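You operate a simulated robot arm through the tools that you are given. There is no shell and no other tool. Be economical: measure what you need, move in short steps, check, and stop when the job is done.

You run a simulated robot arm. Do the job below in one go: nothing can be reset, and whatever is moved stays where it is left.

TASK
Press the blue end cap into the yellow bobbin and pack it in the small carton.
Fine: bobbin in the nest of the cap press, one stroke, arm up again.

It is judged by the outcome, as a careful person would: the job done as asked, and still so three seconds after it is handed in. It fails if anything else is knocked over, pushed out of place, dropped, spilled or broken. A push-on lid holds only when it is set on centred and level and pressed home; a screw cap is set on level and turned clockwise until tight.

THE ROBOT
A 7-joint arm with a two-finger parallel gripper, fixed in place. Base frame: the origin is at the foot of the arm, x ahead of it, y to its left, z up; the work surface is at about z = 0.8. Readings come in m, degrees, newtons and seconds.
With the tool pointing down near the work surface it reaches from about 0.3 to 0.7 m from the base axis. Its first joint turns from -66.0 to 66.0 degrees. Payload 1.57 kg.
The TCP is the grasp point between the finger pads, 0.03 m short of the fingertips. In the tool frame z runs along the fingers and y along their closing line. The gripper opens to 0.11 m. The fingers are 0.024 m wide and 0.012 m thick; the gripper's body (0.048 by 0.112 m) begins 0.078 m behind the TCP.
Orientation is told as [roll, pitch, yaw] about the base's x, y, z axes, in that order, counted from this pose: with the fingers straight down and closing along the base's y, the tool's x points along the base's -x, its y along +y and its z along -z.

THE INTERFACE
- The arm moves only by the tool drive_tool. Its argument "commands" is a list that holds one entry, the list of rows, each a list of 7 numbers: the opening, from 0 (shut) to 1 (fully open), then the shift along the tool's x, y, z in units of 25 mm (1.0 is 25 mm), then the turn, a rotation vector about the tool's x, y, z in units of 5 degrees (1.0 is 5 degrees). In form: [[[hand, tx, ty, tz, ax, ay, az], ...]]. A call has 1 to 10 rows; each row shifts and turns the commanded pose from where the row before left it, along the tool's axes as they then stand. A call with a number of a shift or a turn outside -1 to 1 is refused whole. A row lasts 0.2 s, in which the tool goes at most 0.05 m and 8.6 degrees; a call with a longer step from one row to the next is refused whole, and so is a gripper value outside its range. Where a pose cannot be reached the arm comes as near as it can. A force on the tool above 40 N (or 10 N above the force at the start of the call, whichever is more), or a blocked arm, ends the call early, and 0.2 s more pass. Each finger travels about 0.108 m/s and halts on what it meets, pressing with about 35 N; the grip force reading is that of the motor and also rises with nothing between the fingers. The clock runs only during rows and for 0.2 s after the last one: add rows that do not move to give the fingers time. It gives the time, the measured TCP pose, the force on the tool (base axes), the opening and the grip force at its end, in the units of the frame above (readings bear some noise).
- Cameras (640 x 400 px; columns grow to the right, rows downward): "scene" is fixed at [0.1716, -0.3694, 1.4169]; the picture's right is [0.82, -0.58, 0.00], its down [-0.28, -0.39, -0.88] and it looks along [0.50, 0.72, -0.48] (base axes); focal length 322 px, centre (320, 200). "wrist" rides on the gripper at [0.07, 0.016, -0.141] in the tool frame; the picture's right is [-0.23, 0.97, 0.00], its down [-0.86, -0.20, -0.48] and it looks along [-0.47, -0.11, 0.88] (tool axes); focal length 222 px, centre (320, 200). There is no depth. A picture from a camera that has moved, and an enlarged one, comes with that camera's place and axes in the base frame and with its lens. The place of the scene camera against the robot may be out by one fixed shift of up to 0.025 m in any direction.
- get_image(camera): a new picture of that camera. No time passes.
- close_up(camera, box): a new picture of the part [left, top, right, bottom] of that camera's present view, enlarged. No time passes.
- finish_job(): hands the job in; it is judged then, once.

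Work in short steps. Places have to be worked out from the pictures, the camera data and where the tool is seen: move nearer, look again, correct. Check each grasp and each placing, and mend what went wrong. You have 120 turns and 68 pictures in all, those below and enlarged ones among them. Open the gripper and draw the arm clear of the work before you hand the job in, unless the task says otherwise; then end with one line.

The tools are called after "Emit:" as a command line: name --argument value ..., lists and objects as JSON in quotes. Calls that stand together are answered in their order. drive_tool: Moves the arm, as the interface text tells. Its arguments: {"type":"object","properties":{"commands":{"type":"array","items":{"type":"array","items":{"type":"array","items":{"type":"number"}}}}},"required":["commands"]} The other tools are called the same way: get_image (camera) takes a picture; close_up (camera, box) takes an enlarged picture of a part of a camera's view; finish_job () hands the job in.

At the start:

```text
clock: 0.0
ee_pos: [0.4629, 0.024, 1.2208]
ee_rot: [-0.1, 0.0, 0.0]
contact_force: [-0.5, -0.6, 0.4]
finger_gap: 0.11
finger_force: 0.1
```

scene: 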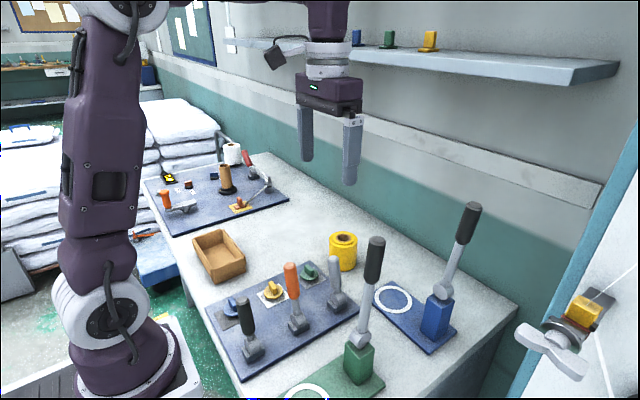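
wrist: 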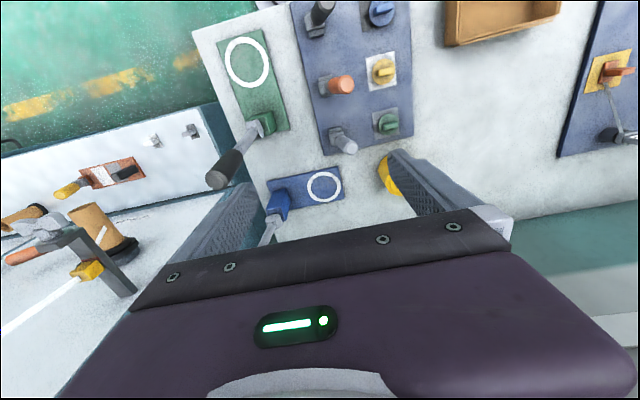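

I'll start by looking closely at the bench in the scene view, since the bobbin, carton, presses and panel need to be told apart.

Emit:
close_up --camera "scene" --box '[180, 200, 500, 400]'

Emit:
close_up --camera "wrist" --box '[180, 0, 500, 200]'

Emit:
close_up --camera "scene" --box '[130, 120, 310, 240]'

```text
2.00 times, centred on (340, 300) of scene
camera zoom: at [0.1716, -0.3694, 1.4169], right [0.82, -0.58, 0.0], down [-0.28, -0.39, -0.88], along [0.5, 0.72, -0.48], focal length 645 px, centre (280, 0)
```

zoom: 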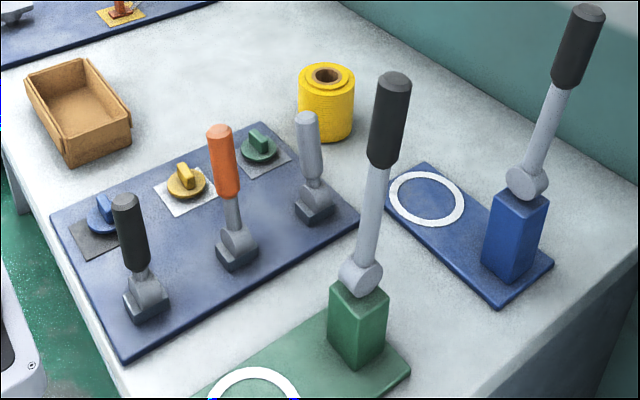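

```text
2.00 times, centred on (340, 100) of wrist
camera zoom: at [0.3931, 0.039, 1.3625], right [0.23, 0.97, 0.0], down [0.86, -0.2, 0.48], along [0.47, -0.11, -0.88], focal length 444 px, centre (280, 400)
```

zoom: 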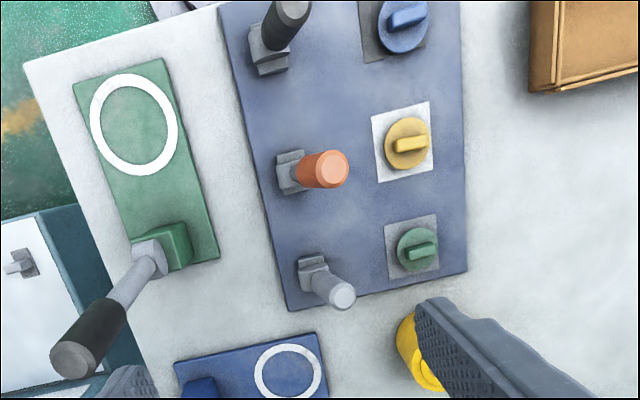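

```text
3.33 times, centred on (220, 180) of scene
camera zoom: at [0.1716, -0.3694, 1.4169], right [0.82, -0.58, 0.0], down [-0.28, -0.39, -0.88], along [0.5, 0.72, -0.48], focal length 1074 px, centre (653, 267)
```

zoom: 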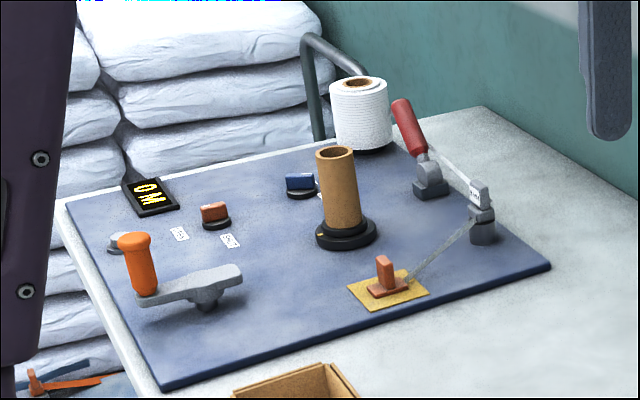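

The bench has three coloured discs beside three small levers, and two presses with ring-marked nests, blue and green. I judge the bobbin to be near (0.64, 0.18). I'll bring the wrist camera over the panel to see what the discs and levers are.

Emit:
drive_tool --commands '[[[1, 0.315, 0.43, 0.9, 0, 0, 0], [1, 0.315, 0.43, 0.9, 0, 0, 0], [1, 0.315, 0.43, 0.9, 0, 0, 0], [1, 0.315, 0.43, 0.9, 0, 0, 0], [1, 0.315, 0.43, 0.9, 0, 0, 0], [1, 0.315, 0.43, 0.9, 0, 0, 0], [1, 0.315, 0.43, 0.9, 0, 0, 0], [1, 0.315, 0.43, 0.9, 0, 0, 0]]]'

Emit:
get_image --camera "wrist"

Emit:
close_up --camera "scene" --box '[200, 220, 360, 320]'

Emit:
close_up --camera "scene" --box '[320, 200, 520, 360]'

```text
clock: 1.8
ee_pos: [0.3993, 0.1103, 1.042]
ee_rot: [0.0, 0.0, 0.0]
contact_force: [0.6, 0.5, -0.1]
finger_gap: 0.1101
finger_force: 0.1
```

```text
62 pictures are left
camera wrist: at [0.3295, 0.1266, 1.1833], right [0.23, 0.97, 0.0], down [0.85, -0.2, 0.48], along [0.47, -0.11, -0.88], focal length 222 px, centre (320, 200)
```

wrist: 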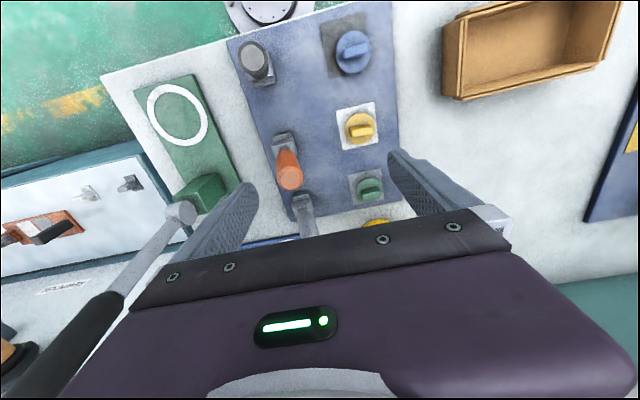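

```text
4.00 times, centred on (280, 270) of scene
camera zoom: at [0.1716, -0.3694, 1.4169], right [0.82, -0.58, 0.0], down [-0.28, -0.39, -0.88], along [0.5, 0.72, -0.48], focal length 1289 px, centre (480, -80)
```

zoom: 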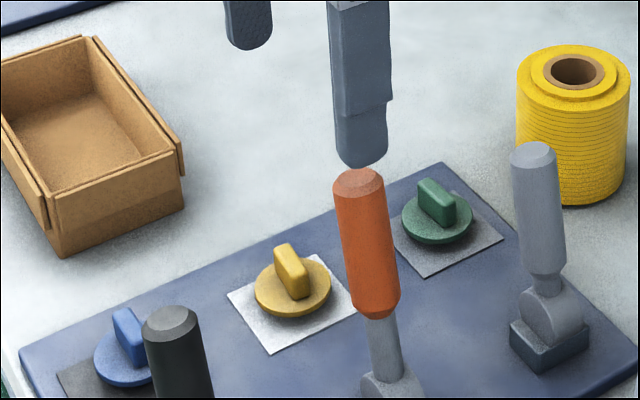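

```text
2.50 times, centred on (420, 280) of scene
camera zoom: at [0.1716, -0.3694, 1.4169], right [0.82, -0.58, 0.0], down [-0.28, -0.39, -0.88], along [0.5, 0.72, -0.48], focal length 806 px, centre (70, 0)
```

zoom: 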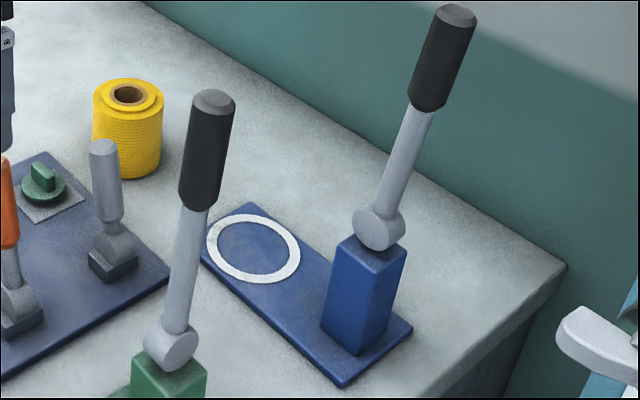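

The discs with ribs could be loose end caps or knobs. I'll zoom in on them and on the shelf pieces before choosing.

Emit:
close_up --camera "wrist" --box '[220, 0, 420, 220]'

Emit:
close_up --camera "scene" --box '[330, 20, 450, 70]'

Emit:
close_up --camera "scene" --box '[500, 260, 640, 400]'

Emit:
close_up --camera "scene" --box '[200, 270, 400, 400]'

```text
1.82 times, centred on (320, 110) of wrist
camera zoom: at [0.3295, 0.1266, 1.1833], right [0.23, 0.97, 0.0], down [0.85, -0.2, 0.48], along [0.47, -0.11, -0.88], focal length 404 px, centre (320, 364)
```

zoom: 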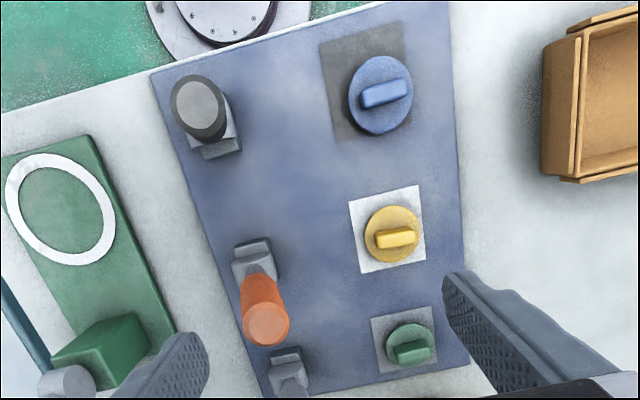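

```text
5.33 times, centred on (390, 45) of scene
camera zoom: at [0.1716, -0.3694, 1.4169], right [0.82, -0.58, 0.0], down [-0.28, -0.39, -0.88], along [0.5, 0.72, -0.48], focal length 1719 px, centre (-53, 1027)
```

zoom: 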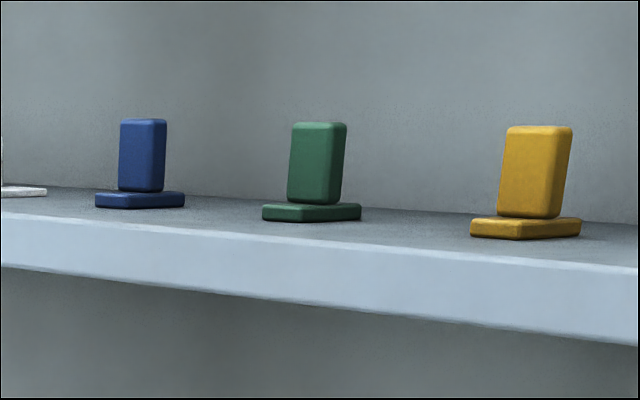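

```text
2.86 times, centred on (570, 330) of scene
camera zoom: at [0.1716, -0.3694, 1.4169], right [0.82, -0.58, 0.0], down [-0.28, -0.39, -0.88], along [0.5, 0.72, -0.48], focal length 921 px, centre (-394, -171)
```

zoom: 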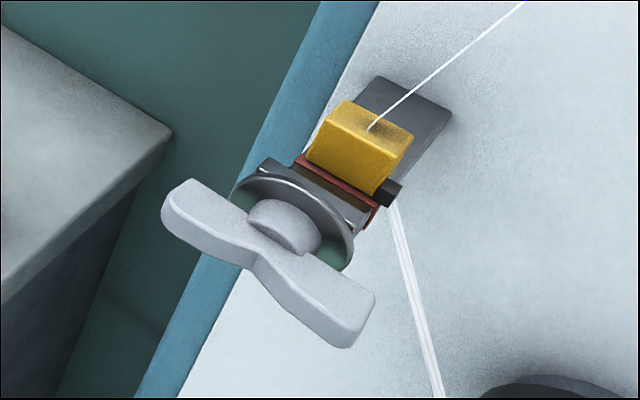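

```text
3.08 times, centred on (300, 335) of scene
camera zoom: at [0.1716, -0.3694, 1.4169], right [0.82, -0.58, 0.0], down [-0.28, -0.39, -0.88], along [0.5, 0.72, -0.48], focal length 992 px, centre (382, -215)
```

zoom: 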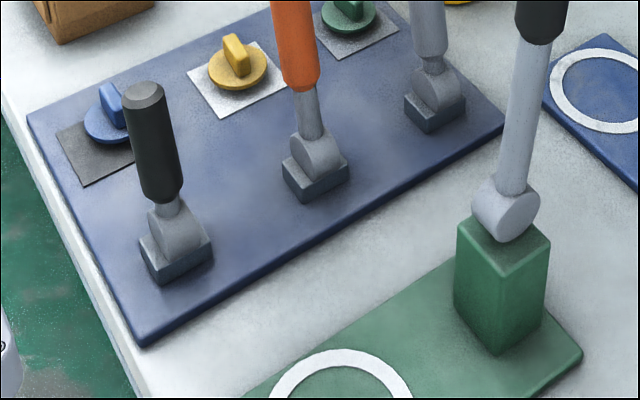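

The blue disc sits off-centre on its pad at about (0.311, 0.177), with its rib running along y, so it looks like a loose cap. I'll move over it and yaw -90° so the fingers close along x, keeping the camera on the side away from the lever.

Emit:
drive_tool --commands '[[[1, 0.9, 0.67, 0, 0, 0, 0], [1, 0.9, 0.67, 0, 0, 0, 0], [1, 0.9, 0.67, 0, 0, 0, 0], [1, 0.83, 0.67, 0, 0, 0, 0], [1, 0, 0, 0, 0, 0, 1], [1, 0, 0, 0, 0, 0, 1], [1, 0, 0, 0, 0, 0, 1], [1, 0, 0, 0, 0, 0, 1], [1, 0, 0, 0, 0, 0, 1], [1, 0, 0, 0, 0, 0, 1]]]'

Emit:
drive_tool --commands '[[[1, 0, 0, 0, 0, 0, 1], [1, 0, 0, 0, 0, 0, 1], [1, 0, 0, 0, 0, 0, 1], [1, 0, 0, 0, 0, 0, 1], [1, 0, 0, 0, 0, 0, 1], [1, 0, 0, 0, 0, 0, 1], [1, 0, 0, 0, 0, 0, 1], [1, 0, 0, 0, 0, 0, 1], [1, 0, 0, 0, 0, 0, 1], [1, 0, 0, 0, 0, 0, 1]]]'

Emit:
drive_tool --commands '[[[1, 0, 0, 0, 0, 0, 1], [1, 0, 0, 0, 0, 0, 1], [1, 0, 0, 0.6, 0, 0, 0], [1, 0, 0, 0.6, 0, 0, 0], [1, 0, 0, 0.6, 0, 0, 0], [1, 0, 0, 0.6, 0, 0, 0]]]'

Emit:
get_image --camera "wrist"

Emit:
get_image --camera "scene"

```text
clock: 4.0
ee_pos: [0.3109, 0.1756, 1.041]
ee_rot: [0.0, 0.0, -30.1]
contact_force: [-0.2, 0.2, 0.2]
finger_gap: 0.1101
finger_force: 0.1
```

```text
clock: 6.2
ee_pos: [0.3112, 0.1773, 1.0411]
ee_rot: [0.0, -0.1, -80.1]
contact_force: [-0.1, 1.2, 0.3]
finger_gap: 0.11
finger_force: 0.1
```

```text
clock: 7.6
ee_pos: [0.3104, 0.1764, 0.9805]
ee_rot: [0.0, 0.0, -90.0]
contact_force: [-0.4, -0.3, 0.0]
finger_gap: 0.11
finger_force: 0.0
```

```text
55 pictures are left
camera wrist: at [0.3275, 0.246, 1.1223], right [0.97, -0.23, 0.0], down [-0.2, -0.86, 0.48], along [-0.11, -0.47, -0.88], focal length 222 px, centre (320, 200)
```

wrist: 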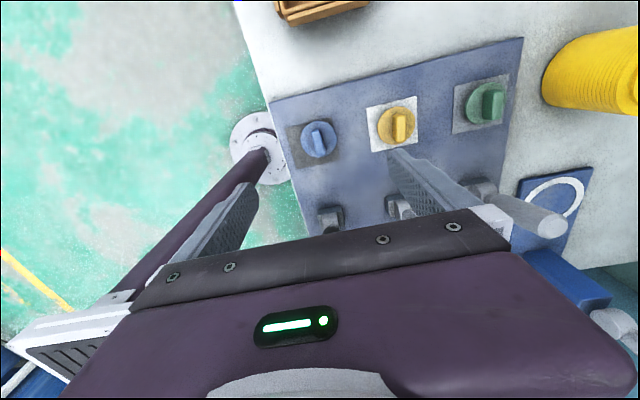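

```text
54 pictures are left
```

scene: 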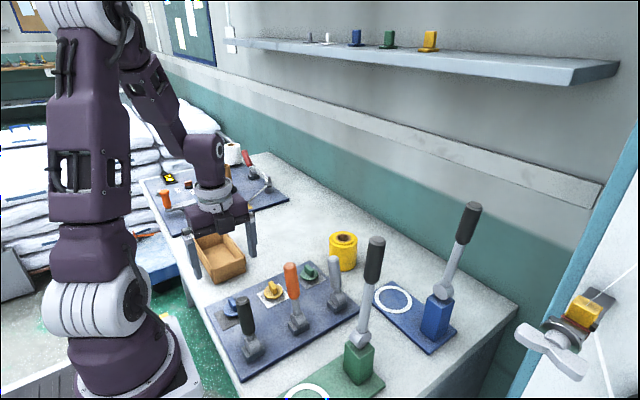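

The wrist view now has a clear oblique look at all three discs, so I'll enlarge that.

Emit:
close_up --camera "wrist" --box '[260, 60, 540, 235]'

Emit:
close_up --camera "wrist" --box '[280, 90, 360, 180]'

```text
2.29 times, centred on (400, 148) of wrist
camera zoom: at [0.3275, 0.246, 1.1223], right [0.97, -0.23, 0.0], down [-0.2, -0.86, 0.48], along [-0.11, -0.47, -0.88], focal length 508 px, centre (137, 320)
```

zoom: 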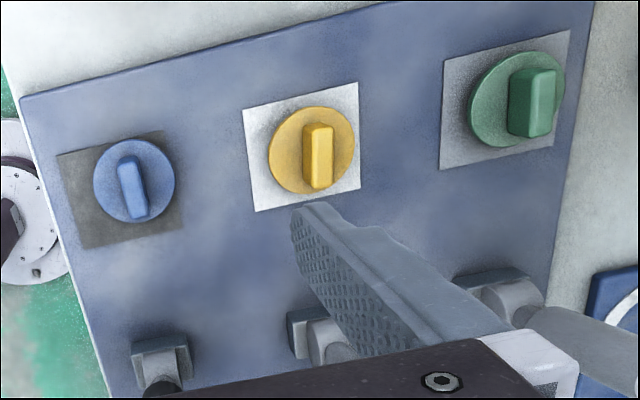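

```text
4.44 times, centred on (320, 135) of wrist
camera zoom: at [0.3275, 0.246, 1.1223], right [0.97, -0.23, 0.0], down [-0.2, -0.86, 0.48], along [-0.11, -0.47, -0.88], focal length 987 px, centre (320, 489)
```

zoom: 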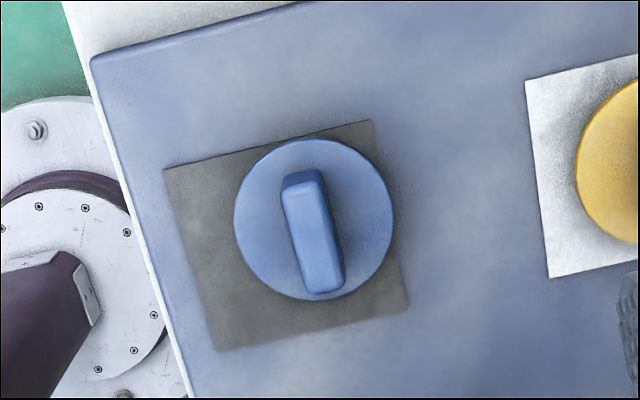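

Two-view triangulation puts the blue disc at (0.3105, 0.177, 0.825), about 48 mm across and standing clear of its pad, with the rib along y. I'll half-close the fingers and come down around the rib.

Emit:
drive_tool --commands '[[[0.5, 0, 0, 0, 0, 0, 0], [0.5, 0, 0, 0, 0, 0, 0], [0.5, 0, 0, 0, 0, 0, 0], [0.5, 0, 0, 0.9, 0, 0, 0], [0.5, 0, 0, 0.9, 0, 0, 0], [0.5, 0, 0, 0.9, 0, 0, 0], [0.5, 0, 0, 0.9, 0, 0, 0]]]'

Emit:
get_image --camera "wrist"

Emit:
close_up --camera "scene" --box '[170, 220, 330, 350]'

```text
clock: 9.2
ee_pos: [0.3114, 0.1773, 0.891]
ee_rot: [0.1, 0.0, -90.0]
contact_force: [0.9, 0.2, 0.6]
finger_gap: 0.0552
finger_force: 0.0
```

```text
51 pictures are left
camera wrist: at [0.328, 0.2469, 1.033], right [0.97, -0.23, 0.0], down [-0.2, -0.86, 0.48], along [-0.11, -0.47, -0.88], focal length 222 px, centre (320, 200)
```

wrist: 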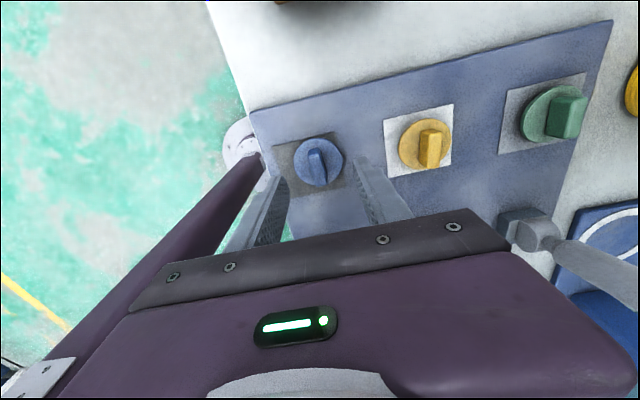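

```text
3.08 times, centred on (250, 285) of scene
camera zoom: at [0.1716, -0.3694, 1.4169], right [0.82, -0.58, 0.0], down [-0.28, -0.39, -0.88], along [0.5, 0.72, -0.48], focal length 992 px, centre (535, -62)
```

zoom: 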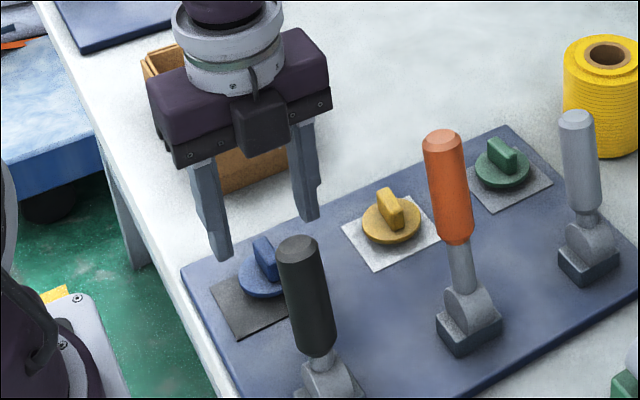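

The disc lies centred between the fingers, within 1 mm. I'll go down to TCP z ≈ 0.862, so the fingertips sit just above the disc, and close on the rib.

Emit:
drive_tool --commands '[[[0.5, 0, -0.04, 0.58, 0, 0, 0], [0.5, 0, 0, 0.58, 0, 0, 0], [0.5, 0, 0, 0, 0, 0, 0], [0, 0, 0, 0, 0, 0, 0], [0, 0, 0, 0, 0, 0, 0], [0, 0, 0, 0, 0, 0, 0], [0, 0, 0, 0, 0, 0, 0]]]'

Emit:
get_image --camera "wrist"

```text
clock: 10.8
ee_pos: [0.3101, 0.177, 0.8619]
ee_rot: [0.0, 0.0, -90.0]
contact_force: [-0.7, -0.3, -0.7]
finger_gap: 0.0107
finger_force: 28.2
```

```text
49 pictures are left
camera wrist: at [0.326, 0.2471, 1.004], right [0.97, -0.23, 0.0], down [-0.2, -0.86, 0.48], along [-0.11, -0.47, -0.88], focal length 222 px, centre (320, 200)
```

wrist: 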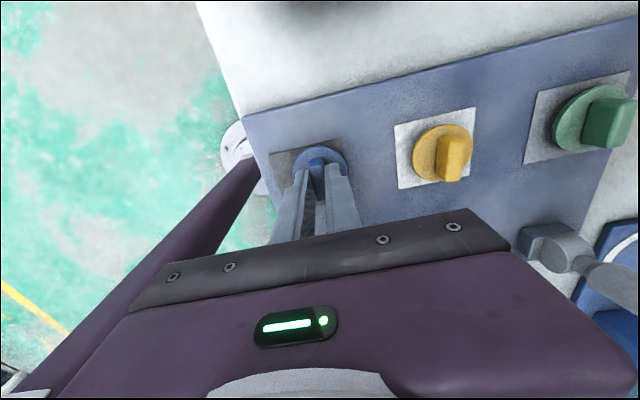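

The gap reads 10.7 mm with 28 N, so the rib is held. I'll lift slowly and see whether the cap comes free.

Emit:
drive_tool --commands '[[[0, 0, 0, -0.2, 0, 0, 0], [0, 0, 0, -0.3, 0, 0, 0], [0, 0, 0, -0.4, 0, 0, 0]]]'

Emit:
close_up --camera "wrist" --box '[240, 100, 400, 240]'

```text
clock: 11.6
ee_pos: [0.3093, 0.176, 0.8839]
ee_rot: [0.0, -0.1, -90.0]
contact_force: [-0.3, -0.6, 0.4]
finger_gap: 0.0104
finger_force: 29.1
```

```text
2.86 times, centred on (320, 170) of wrist
camera zoom: at [0.3263, 0.2465, 1.0264], right [0.97, -0.23, 0.0], down [-0.2, -0.86, 0.48], along [-0.11, -0.47, -0.88], focal length 635 px, centre (320, 286)
```

zoom: 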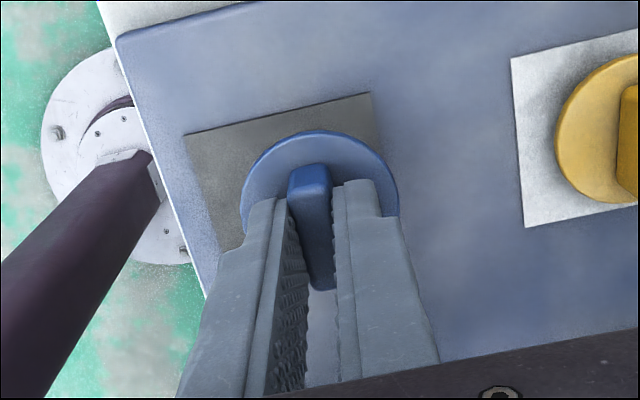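

The cap came up with the fingers, so the disc is the loose blue end cap. I'll raise it to a safe height and travel toward the bobbin, looking at it and the blue press on the way.

Emit:
drive_tool --commands '[[[0, 0, 0, -0.95, 0, 0, 0], [0, 0, 0, -0.95, 0, 0, 0], [0, 0, 0, -0.95, 0, 0, 0], [0, 0, 0, -0.95, 0, 0, 0], [0, 0, 0, -0.95, 0, 0, 0], [0, 0, 0, -0.95, 0, 0, 0]]]'

Emit:
drive_tool --commands '[[[0, 0.2, 1, 0, 0, 0, 0], [0, 0.2, 1, 0, 0, 0, 0], [0, 0, 1, 0, 0, 0, 0], [0, 0, 1, 0, 0, 0, 0], [0, 0, 1, 0, 0, 0, 0], [0, 0, 1, 0, 0, 0, 0], [0, 0, 1, 0, 0, 0, 0], [0, 0, 1, 0, 0, 0, 0], [0, 0, 1, 0, 0, 0, 0], [0, 0, 1, 0, 0, 0, 0]]]'

Emit:
get_image --camera "wrist"

Emit:
close_up --camera "scene" --box '[250, 130, 490, 400]'

```text
clock: 13.0
ee_pos: [0.3112, 0.1745, 1.0264]
ee_rot: [0.0, 0.0, -90.0]
contact_force: [0.4, 0.7, -0.8]
finger_gap: 0.0109
finger_force: 28.6
```

```text
clock: 15.2
ee_pos: [0.5594, 0.186, 1.0257]
ee_rot: [0.0, 0.0, -90.0]
contact_force: [0.6, 0.5, -1.4]
finger_gap: 0.0107
finger_force: 27.8
```

```text
47 pictures are left
camera wrist: at [0.5758, 0.256, 1.1672], right [0.97, -0.23, 0.0], down [-0.2, -0.86, 0.48], along [-0.11, -0.47, -0.88], focal length 222 px, centre (320, 200)
```

wrist: 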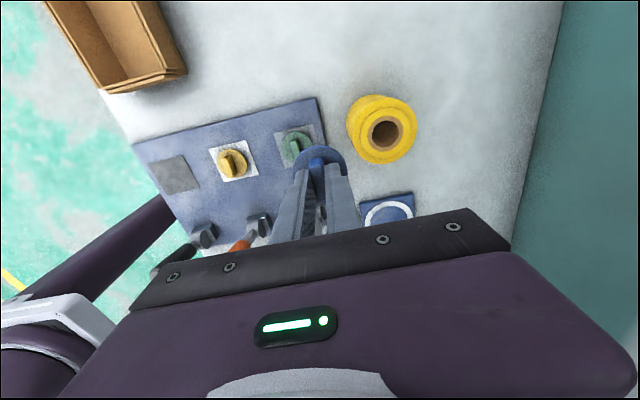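

```text
1.48 times, centred on (370, 265) of scene
camera zoom: at [0.1716, -0.3694, 1.4169], right [0.82, -0.58, 0.0], down [-0.28, -0.39, -0.88], along [0.5, 0.72, -0.48], focal length 477 px, centre (246, 104)
```

zoom: 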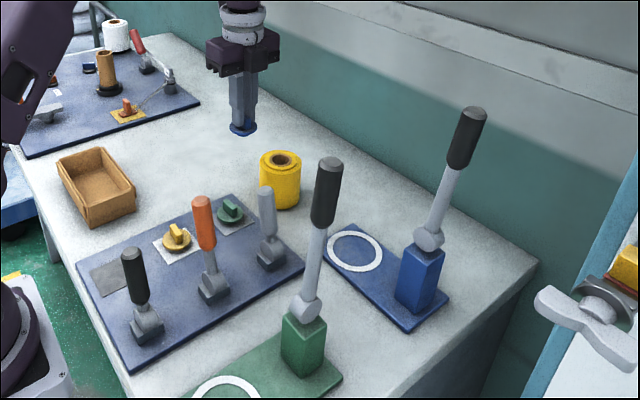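

The bobbin's hole is in view. I'll enlarge it to fix its centre precisely.

Emit:
close_up --camera "wrist" --box '[290, 70, 450, 230]'

```text
2.50 times, centred on (370, 150) of wrist
camera zoom: at [0.5758, 0.256, 1.1672], right [0.97, -0.23, 0.0], down [-0.2, -0.86, 0.48], along [-0.11, -0.47, -0.88], focal length 555 px, centre (195, 325)
```

zoom: 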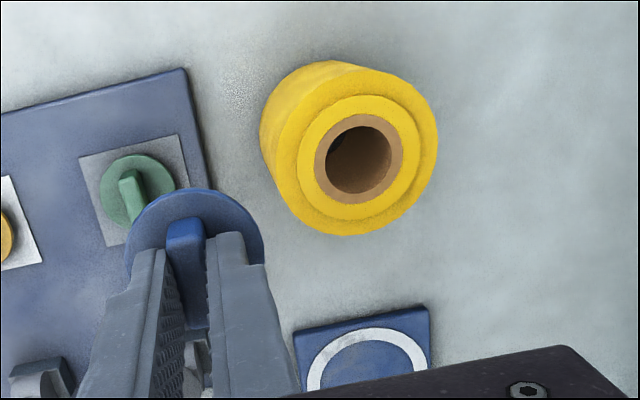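

The bobbin hole is about 32 mm across and its centre is near (0.64, 0.18). I'll take a second view from a different place to triangulate the centre and the top height, and to see the blue press too.

Emit:
drive_tool --commands '[[[0, -0.76, 0.8, 0, 0, 0, 0], [0, -0.76, 0.8, 0, 0, 0, 0], [0, -0.76, 0.8, 0, 0, 0, 0], [0, -0.76, 0.8, 0, 0, 0, 0], [0, 0, 0, 0, 0, 0, 0]]]'

Emit:
get_image --camera "wrist"

Emit:
close_up --camera "wrist" --box '[230, 40, 430, 200]'

```text
clock: 16.4
ee_pos: [0.6419, 0.1098, 1.0271]
ee_rot: [0.1, -0.1, -90.0]
contact_force: [-0.8, -0.2, -0.9]
finger_gap: 0.0109
finger_force: 28.0
```

```text
44 pictures are left
camera wrist: at [0.6578, 0.1795, 1.1681], right [0.97, -0.23, 0.0], down [-0.2, -0.86, 0.48], along [-0.11, -0.47, -0.88], focal length 222 px, centre (320, 200)
```

wrist: 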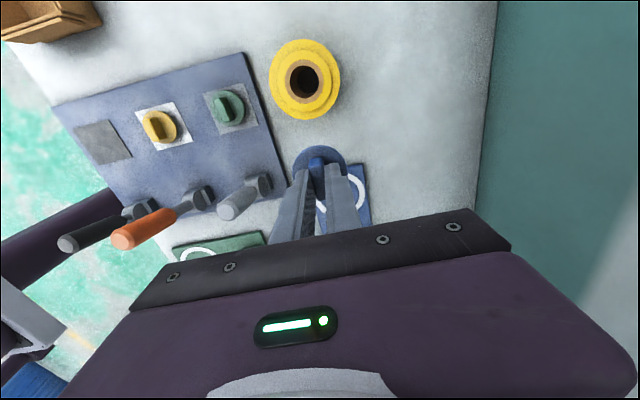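

```text
2.50 times, centred on (330, 120) of wrist
camera zoom: at [0.6578, 0.1795, 1.1681], right [0.97, -0.23, 0.0], down [-0.2, -0.86, 0.48], along [-0.11, -0.47, -0.88], focal length 555 px, centre (295, 400)
```

zoom: 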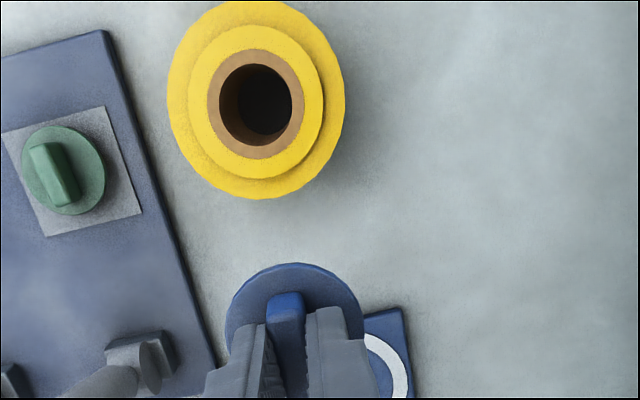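

Triangulation gives the bobbin centre at (0.640, 0.182) with its top at z ≈ 0.891, and the cap hangs centred under the TCP. I'll move over it and come down to just above.

Emit:
drive_tool --commands '[[[0, 0.72, -0.02, 0, 0, 0, 0], [0, 0.72, -0.02, 0, 0, 0, 0], [0, 0.72, -0.02, 0, 0, 0, 0], [0, 0.72, -0.02, 0, 0, 0, 0], [0, 0, 0, 0.9, 0, 0, 0], [0, 0, 0, 0.9, 0, 0, 0], [0, 0, 0, 0.9, 0, 0, 0], [0, 0, 0, 0, 0, 0, 0]]]'

Emit:
close_up --camera "wrist" --box '[220, 60, 420, 220]'

Emit:
close_up --camera "scene" --box '[300, 180, 400, 280]'

```text
clock: 18.2
ee_pos: [0.6399, 0.1837, 0.9596]
ee_rot: [-0.1, 0.0, -90.0]
contact_force: [0.0, 0.6, -0.4]
finger_gap: 0.0107
finger_force: 28.4
```

```text
2.50 times, centred on (320, 140) of wrist
camera zoom: at [0.656, 0.2528, 1.1016], right [0.97, -0.23, 0.0], down [-0.2, -0.86, 0.48], along [-0.11, -0.47, -0.88], focal length 555 px, centre (320, 350)
```

zoom: 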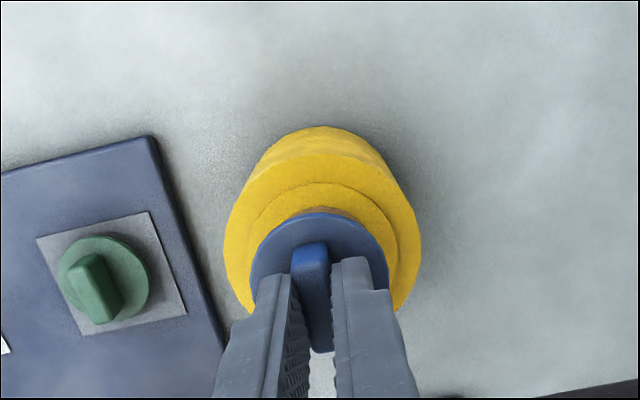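

```text
4.00 times, centred on (350, 230) of scene
camera zoom: at [0.1716, -0.3694, 1.4169], right [0.82, -0.58, 0.0], down [-0.28, -0.39, -0.88], along [0.5, 0.72, -0.48], focal length 1289 px, centre (200, 80)
```

zoom: 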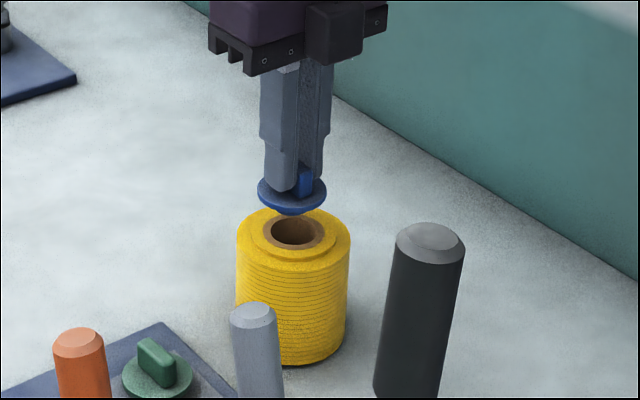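

The plug is a short dome just above the hole; the scene view hints at an offset of a few mm. I'll magnify that view to measure it.

Emit:
close_up --camera "scene" --box '[325, 215, 375, 250]'

```text
11.43 times, centred on (350, 232) of scene
camera zoom: at [0.1716, -0.3694, 1.4169], right [0.82, -0.58, 0.0], down [-0.28, -0.39, -0.88], along [0.5, 0.72, -0.48], focal length 3683 px, centre (-23, -171)
```

zoom: 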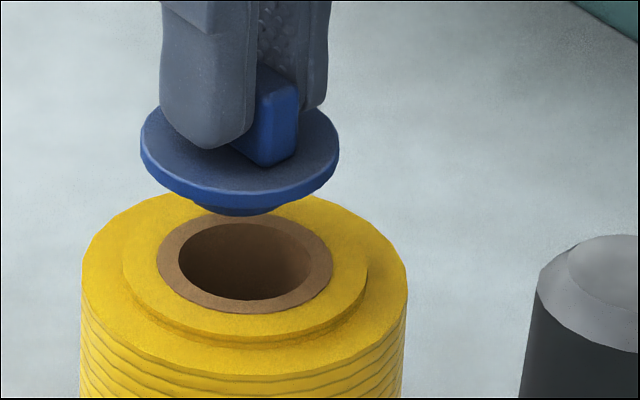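

The cap needs to go about 2.5 mm along the image's right, so I'll shift y -2.5 mm and x +1 mm, then lower part way.

Emit:
drive_tool --commands '[[[0, -0.1, 0.04, 0, 0, 0, 0], [0, 0, 0, 0.4, 0, 0, 0], [0, 0, 0, 0.2, 0, 0, 0], [0, 0, 0, 0, 0, 0, 0]]]'

Emit:
close_up --camera "scene" --box '[325, 215, 375, 250]'

```text
clock: 19.2
ee_pos: [0.6399, 0.1803, 0.9443]
ee_rot: [0.0, 0.0, -89.9]
contact_force: [-0.5, 0.6, -0.2]
finger_gap: 0.0109
finger_force: 28.7
```

```text
11.43 times, centred on (350, 232) of scene
camera zoom: at [0.1716, -0.3694, 1.4169], right [0.82, -0.58, 0.0], down [-0.28, -0.39, -0.88], along [0.5, 0.72, -0.48], focal length 3683 px, centre (-23, -171)
```

zoom: 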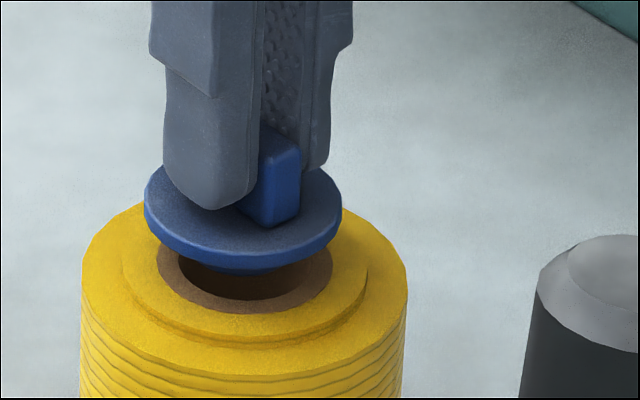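

No contact yet and the alignment is within 1 mm. I'll add 1 mm in x and lower gently in small steps.

Emit:
drive_tool --commands '[[[0, 0, 0.04, 0.15, 0, 0, 0], [0, 0, 0, 0.1, 0, 0, 0], [0, 0, 0, 0.1, 0, 0, 0], [0, 0, 0, 0, 0, 0, 0]]]'

Emit:
close_up --camera "scene" --box '[325, 215, 375, 250]'

```text
clock: 20.2
ee_pos: [0.6409, 0.1798, 0.9358]
ee_rot: [0.0, 0.1, -90.0]
contact_force: [0.5, -0.1, -0.4]
finger_gap: 0.0109
finger_force: 28.9
```

```text
11.43 times, centred on (350, 232) of scene
camera zoom: at [0.1716, -0.3694, 1.4169], right [0.82, -0.58, 0.0], down [-0.28, -0.39, -0.88], along [0.5, 0.72, -0.48], focal length 3683 px, centre (-23, -171)
```

zoom: 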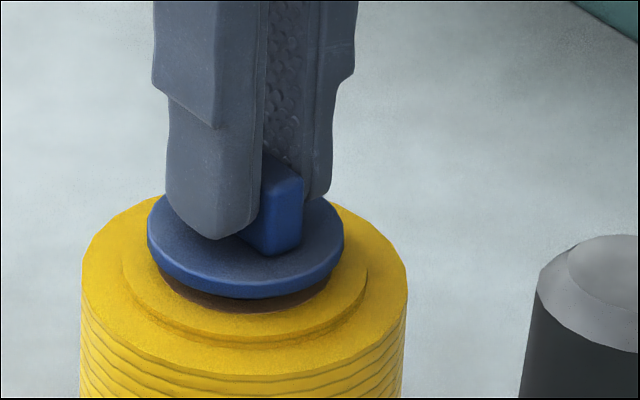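

The plug is entering with no contact force, and the disc is about 5 mm above seated. I'll continue gently.

Emit:
drive_tool --commands '[[[0, 0, 0, 0.1, 0, 0, 0], [0, 0, 0, 0.06, 0, 0, 0], [0, 0, 0, 0, 0, 0, 0]]]'

Emit:
close_up --camera "scene" --box '[325, 215, 375, 250]'

```text
clock: 21.0
ee_pos: [0.6399, 0.1795, 0.9319]
ee_rot: [0.1, 0.0, -90.0]
contact_force: [0.5, -0.3, -0.4]
finger_gap: 0.0105
finger_force: 28.4
```

```text
11.43 times, centred on (350, 232) of scene
camera zoom: at [0.1716, -0.3694, 1.4169], right [0.82, -0.58, 0.0], down [-0.28, -0.39, -0.88], along [0.5, 0.72, -0.48], focal length 3683 px, centre (-23, -171)
```

zoom: 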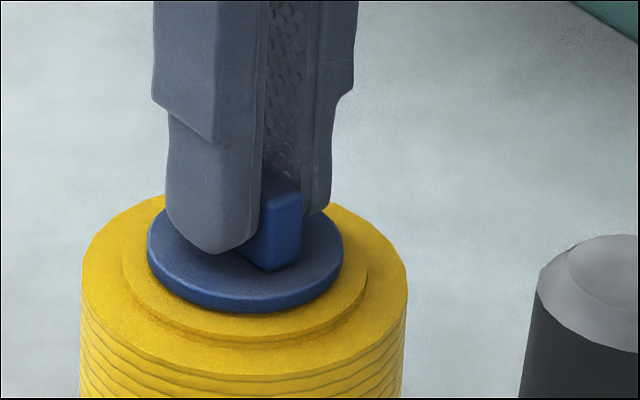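

Nearly down, with disc edge about 1 mm above the lip. One more small step to feel for contact.

Emit:
drive_tool --commands '[[[0, 0, 0, 0.04, 0, 0, 0], [0, 0, 0, 0.04, 0, 0, 0], [0, 0, 0, 0, 0, 0, 0]]]'

Emit:
close_up --camera "scene" --box '[325, 215, 375, 250]'

```text
clock: 21.8
ee_pos: [0.6413, 0.1812, 0.9302]
ee_rot: [0.0, 0.0, -90.0]
contact_force: [-1.6, 0.1, 1.8]
finger_gap: 0.0107
finger_force: 28.0
```

```text
11.43 times, centred on (350, 232) of scene
camera zoom: at [0.1716, -0.3694, 1.4169], right [0.82, -0.58, 0.0], down [-0.28, -0.39, -0.88], along [0.5, 0.72, -0.48], focal length 3683 px, centre (-23, -171)
```

zoom: 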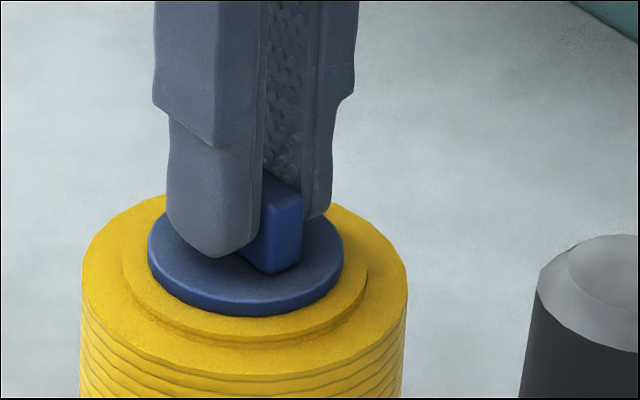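

Light contact, with the disc resting level and centred on the core. I'll release and rise.

Emit:
drive_tool --commands '[[[0.3, 0, 0, 0, 0, 0, 0], [0.3, 0, 0, 0, 0, 0, 0], [0.3, 0, 0, -0.4, 0, 0, 0], [0.3, 0, 0, -0.8, 0, 0, 0], [0.5, 0, 0, -1, 0, 0, 0], [1, 0, 0, -1, 0, 0, 0], [1, 0, 0, -0.8, 0, 0, 0]]]'

Emit:
close_up --camera "scene" --box '[315, 210, 385, 280]'

Emit:
get_image --camera "wrist"

```text
clock: 23.4
ee_pos: [0.6418, 0.1784, 1.0309]
ee_rot: [0.0, 0.0, -90.0]
contact_force: [-0.7, -1.3, 0.3]
finger_gap: 0.1102
finger_force: 0.1
```

```text
5.71 times, centred on (350, 245) of scene
camera zoom: at [0.1716, -0.3694, 1.4169], right [0.82, -0.58, 0.0], down [-0.28, -0.39, -0.88], along [0.5, 0.72, -0.48], focal length 1842 px, centre (149, -57)
```

zoom: 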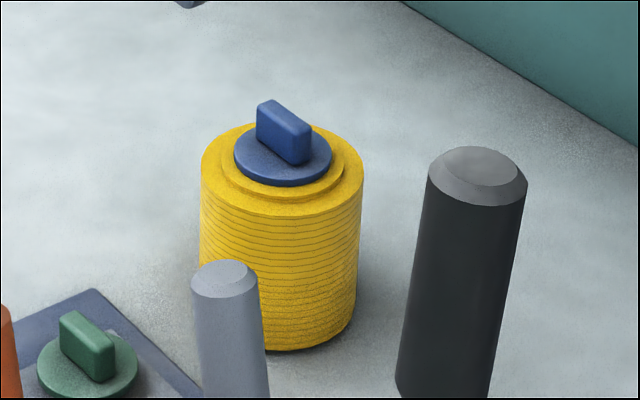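

```text
34 pictures are left
camera wrist: at [0.6576, 0.2485, 1.1717], right [0.97, -0.23, 0.0], down [-0.2, -0.86, 0.48], along [-0.11, -0.47, -0.88], focal length 222 px, centre (320, 200)
```

wrist: 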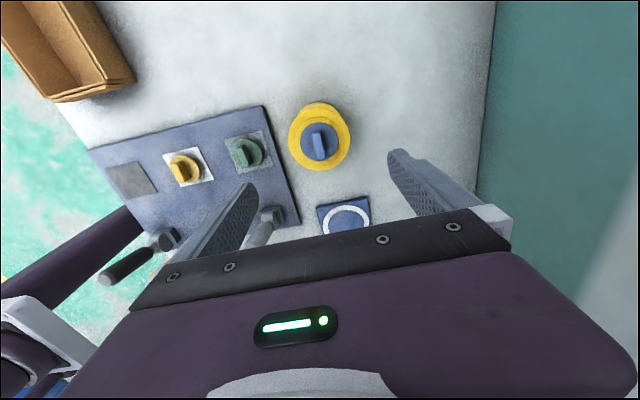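

The cap sits level and centred in the bobbin. Next I'll bring the open fingers down around the bobbin to TCP z ≈ 0.857, leaving the palm clear of the cap's rib.

Emit:
drive_tool --commands '[[[1, 0.06, 0, 0.9, 0, 0, 0], [1, 0, 0, 0.9, 0, 0, 0], [1, 0, 0, 0.9, 0, 0, 0], [1, 0, 0, 0.9, 0, 0, 0], [1, 0, 0, 0.7, 0, 0, 0], [1, 0, 0, 0, 0, 0, 0]]]'

Emit:
get_image --camera "wrist"

```text
clock: 24.8
ee_pos: [0.6411, 0.1813, 0.9236]
ee_rot: [0.0, 0.0, -90.1]
contact_force: [0.7, 1.1, 0.5]
finger_gap: 0.1099
finger_force: 0.0
```

```text
33 pictures are left
camera wrist: at [0.6574, 0.2508, 1.066], right [0.97, -0.23, 0.0], down [-0.2, -0.86, 0.48], along [-0.11, -0.47, -0.88], focal length 222 px, centre (320, 200)
```

wrist: 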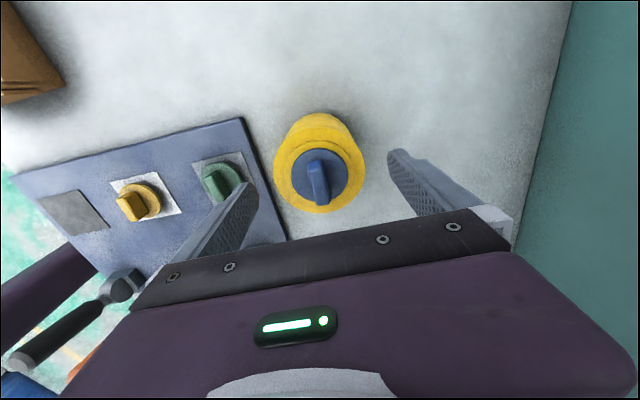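

The bobbin is centred between the fingers. I'll go down 66 mm and close on it.

Emit:
drive_tool --commands '[[[1, 0, 0, 0.9, 0, 0, 0], [1, 0, 0, 0.9, 0, 0, 0], [1, 0, 0, 0.85, 0, 0, 0], [1, 0, 0, 0, 0, 0, 0], [0.6, 0, 0, 0, 0, 0, 0], [0.6, 0, 0, 0, 0, 0, 0], [0.6, 0, 0, 0, 0, 0, 0]]]'

Emit:
get_image --camera "wrist"

```text
clock: 26.4
ee_pos: [0.6421, 0.1822, 0.8572]
ee_rot: [0.0, 0.0, -90.0]
contact_force: [0.0, 0.1, 0.1]
finger_gap: 0.0657
finger_force: 0.2
```

```text
32 pictures are left
camera wrist: at [0.6575, 0.2518, 0.9993], right [0.97, -0.23, 0.0], down [-0.2, -0.86, 0.48], along [-0.11, -0.47, -0.88], focal length 222 px, centre (320, 200)
```

wrist: 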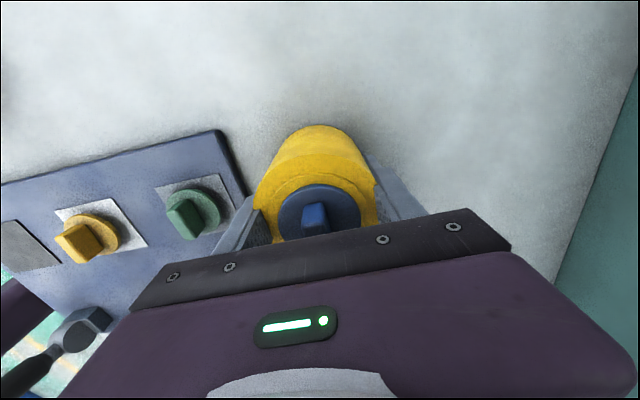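

The fingers stopped at the commanded 66 mm with no force, so I'll close further until they grip.

Emit:
drive_tool --commands '[[[0.5, 0, 0, 0, 0, 0, 0], [0.4, 0, 0, 0, 0, 0, 0], [0.3, 0, 0, 0, 0, 0, 0], [0.3, 0, 0, 0, 0, 0, 0]]]'

Emit:
close_up --camera "wrist" --box '[220, 100, 440, 260]'

Emit:
close_up --camera "scene" --box '[290, 180, 400, 290]'

```text
clock: 27.4
ee_pos: [0.6405, 0.1807, 0.8578]
ee_rot: [0.0, 0.0, -90.0]
contact_force: [-0.7, -0.2, 0.0]
finger_gap: 0.0594
finger_force: 34.9
```

```text
2.50 times, centred on (330, 180) of wrist
camera zoom: at [0.6575, 0.2518, 0.9993], right [0.97, -0.23, 0.0], down [-0.2, -0.86, 0.48], along [-0.11, -0.47, -0.88], focal length 555 px, centre (295, 250)
```

zoom: 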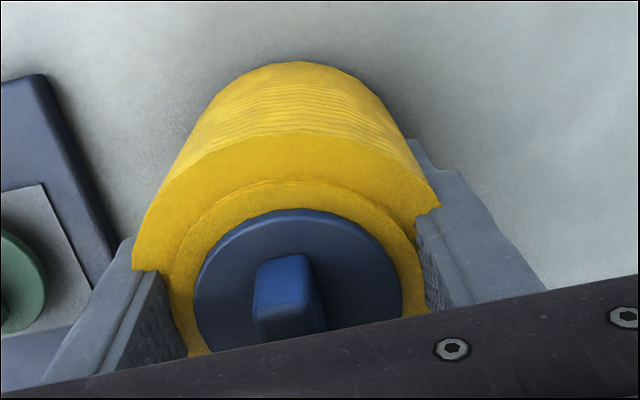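

```text
3.64 times, centred on (345, 235) of scene
camera zoom: at [0.1716, -0.3694, 1.4169], right [0.82, -0.58, 0.0], down [-0.28, -0.39, -0.88], along [0.5, 0.72, -0.48], focal length 1172 px, centre (229, 73)
```

zoom: 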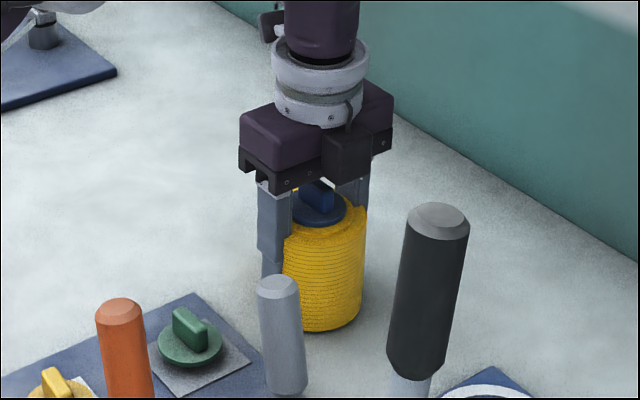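

The bobbin is gripped (59 mm gap, 35 N) and the cap is sitting undisturbed. My estimates from several views put the blue press's nest at about (0.648, -0.011). I'll lift 45 mm and carry it slowly toward the nest.

Emit:
drive_tool --commands '[[[0.3, 0, 0, -0.4, 0, 0, 0], [0.3, 0, 0, -0.6, 0, 0, 0], [0.3, 0, 0, -0.6, 0, 0, 0], [0.3, -0.6, 0, -0.2, 0, 0, 0], [0.3, -0.8, 0, 0, 0, 0, 0], [0.3, -0.8, 0, 0, 0, 0, 0], [0.3, -0.8, 0, 0, 0, 0, 0], [0.3, -0.6, 0, 0, 0, 0, 0]]]'

Emit:
get_image --camera "scene"

Emit:
get_image --camera "wrist"

```text
clock: 29.2
ee_pos: [0.6423, 0.0919, 0.9024]
ee_rot: [0.0, -0.1, -89.9]
contact_force: [0.3, -0.6, -1.5]
finger_gap: 0.0593
finger_force: 34.9
```

```text
29 pictures are left
```

scene: 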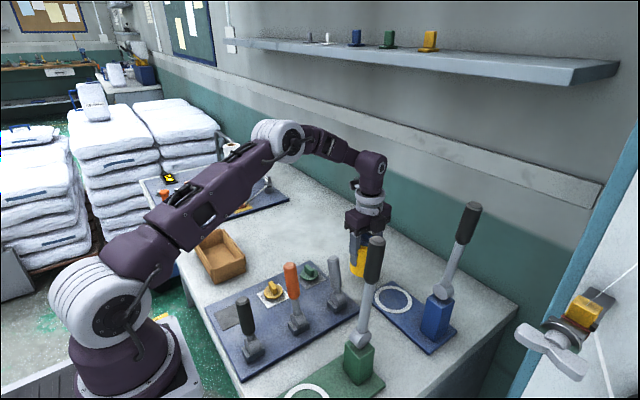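

```text
28 pictures are left
camera wrist: at [0.657, 0.1612, 1.0428], right [0.97, -0.23, 0.0], down [-0.2, -0.85, 0.48], along [-0.11, -0.47, -0.88], focal length 222 px, centre (320, 200)
```

wrist: 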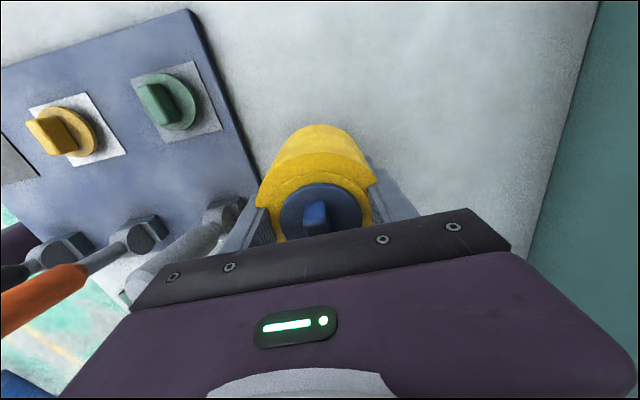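

Carry is stable and clear of the grey lever. I'll continue to above the nest.

Emit:
drive_tool --commands '[[[0.3, -0.7, 0.05, 0, 0, 0, 0], [0.3, -0.8, 0.05, 0, 0, 0, 0], [0.3, -0.8, 0.05, 0, 0, 0, 0], [0.3, -0.8, 0.05, 0, 0, 0, 0], [0.3, -0.7, 0.05, 0, 0, 0, 0], [0.3, -0.3, 0, 0, 0, 0, 0], [0.3, 0, 0, 0, 0, 0, 0]]]'

Emit:
close_up --camera "scene" --box '[340, 190, 500, 350]'

```text
clock: 30.8
ee_pos: [0.6478, -0.0129, 0.9015]
ee_rot: [0.0, 0.0, -90.0]
contact_force: [0.2, 0.5, -1.5]
finger_gap: 0.0593
finger_force: 34.5
```

```text
2.50 times, centred on (420, 270) of scene
camera zoom: at [0.1717, -0.3694, 1.4169], right [0.82, -0.58, 0.0], down [-0.28, -0.39, -0.88], along [0.5, 0.72, -0.48], focal length 806 px, centre (70, 25)
```

zoom: 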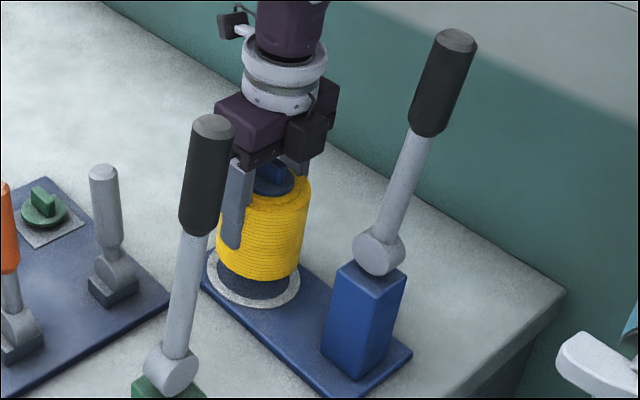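

The bobbin hangs over the ring. I'll magnify to check the centring relative to the ring.

Emit:
close_up --camera "scene" --box '[385, 260, 445, 320]'

```text
6.67 times, centred on (415, 290) of scene
camera zoom: at [0.1717, -0.3694, 1.4169], right [0.82, -0.58, 0.0], down [-0.28, -0.39, -0.88], along [0.5, 0.72, -0.48], focal length 2148 px, centre (-313, -400)
```

zoom: 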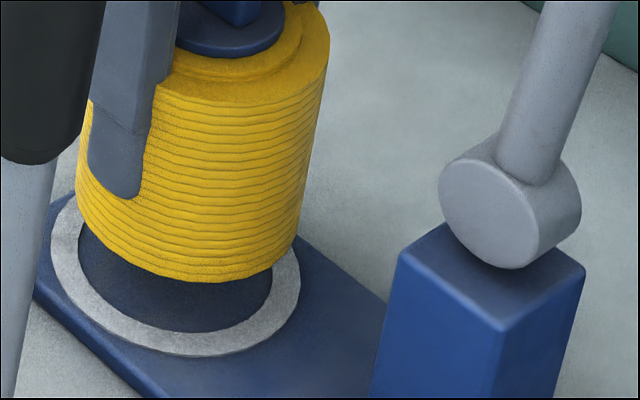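

The projected drop point coincides with the ring centre within about 2 mm. I'll lower in gentle steps, feeling for the plate.

Emit:
drive_tool --commands '[[[0.3, 0, 0, 0.4, 0, 0, 0], [0.3, 0, 0, 0.4, 0, 0, 0], [0.3, 0, 0, 0.2, 0, 0, 0], [0.3, 0, 0, 0.1, 0, 0, 0], [0.3, 0, 0, 0, 0, 0, 0]]]'

Emit:
close_up --camera "scene" --box '[385, 260, 445, 320]'

```text
clock: 32.0
ee_pos: [0.6461, -0.0115, 0.8734]
ee_rot: [0.0, 0.0, -90.0]
contact_force: [-0.2, -0.4, -1.4]
finger_gap: 0.0595
finger_force: 34.9
```

```text
6.67 times, centred on (415, 290) of scene
camera zoom: at [0.1717, -0.3694, 1.4169], right [0.82, -0.58, 0.0], down [-0.28, -0.39, -0.88], along [0.5, 0.72, -0.48], focal length 2148 px, centre (-313, -400)
```

zoom: 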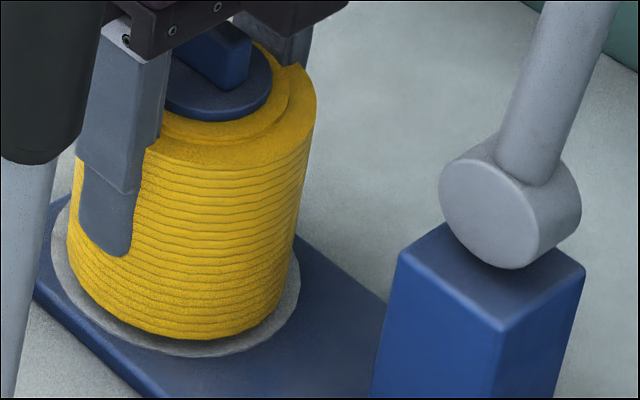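

Well centred, a few mm above the plate. Lowering the last bit.

Emit:
drive_tool --commands '[[[0.3, 0, 0, 0.1, 0, 0, 0], [0.3, 0, 0, 0.05, 0, 0, 0], [0.3, 0, 0, 0.05, 0, 0, 0], [0.3, 0, 0, 0, 0, 0, 0]]]'

```text
clock: 33.0
ee_pos: [0.6465, -0.0116, 0.8693]
ee_rot: [0.1, 0.0, -90.0]
contact_force: [-8.8, 3.4, 25.9]
finger_gap: 0.0596
finger_force: 34.7
```

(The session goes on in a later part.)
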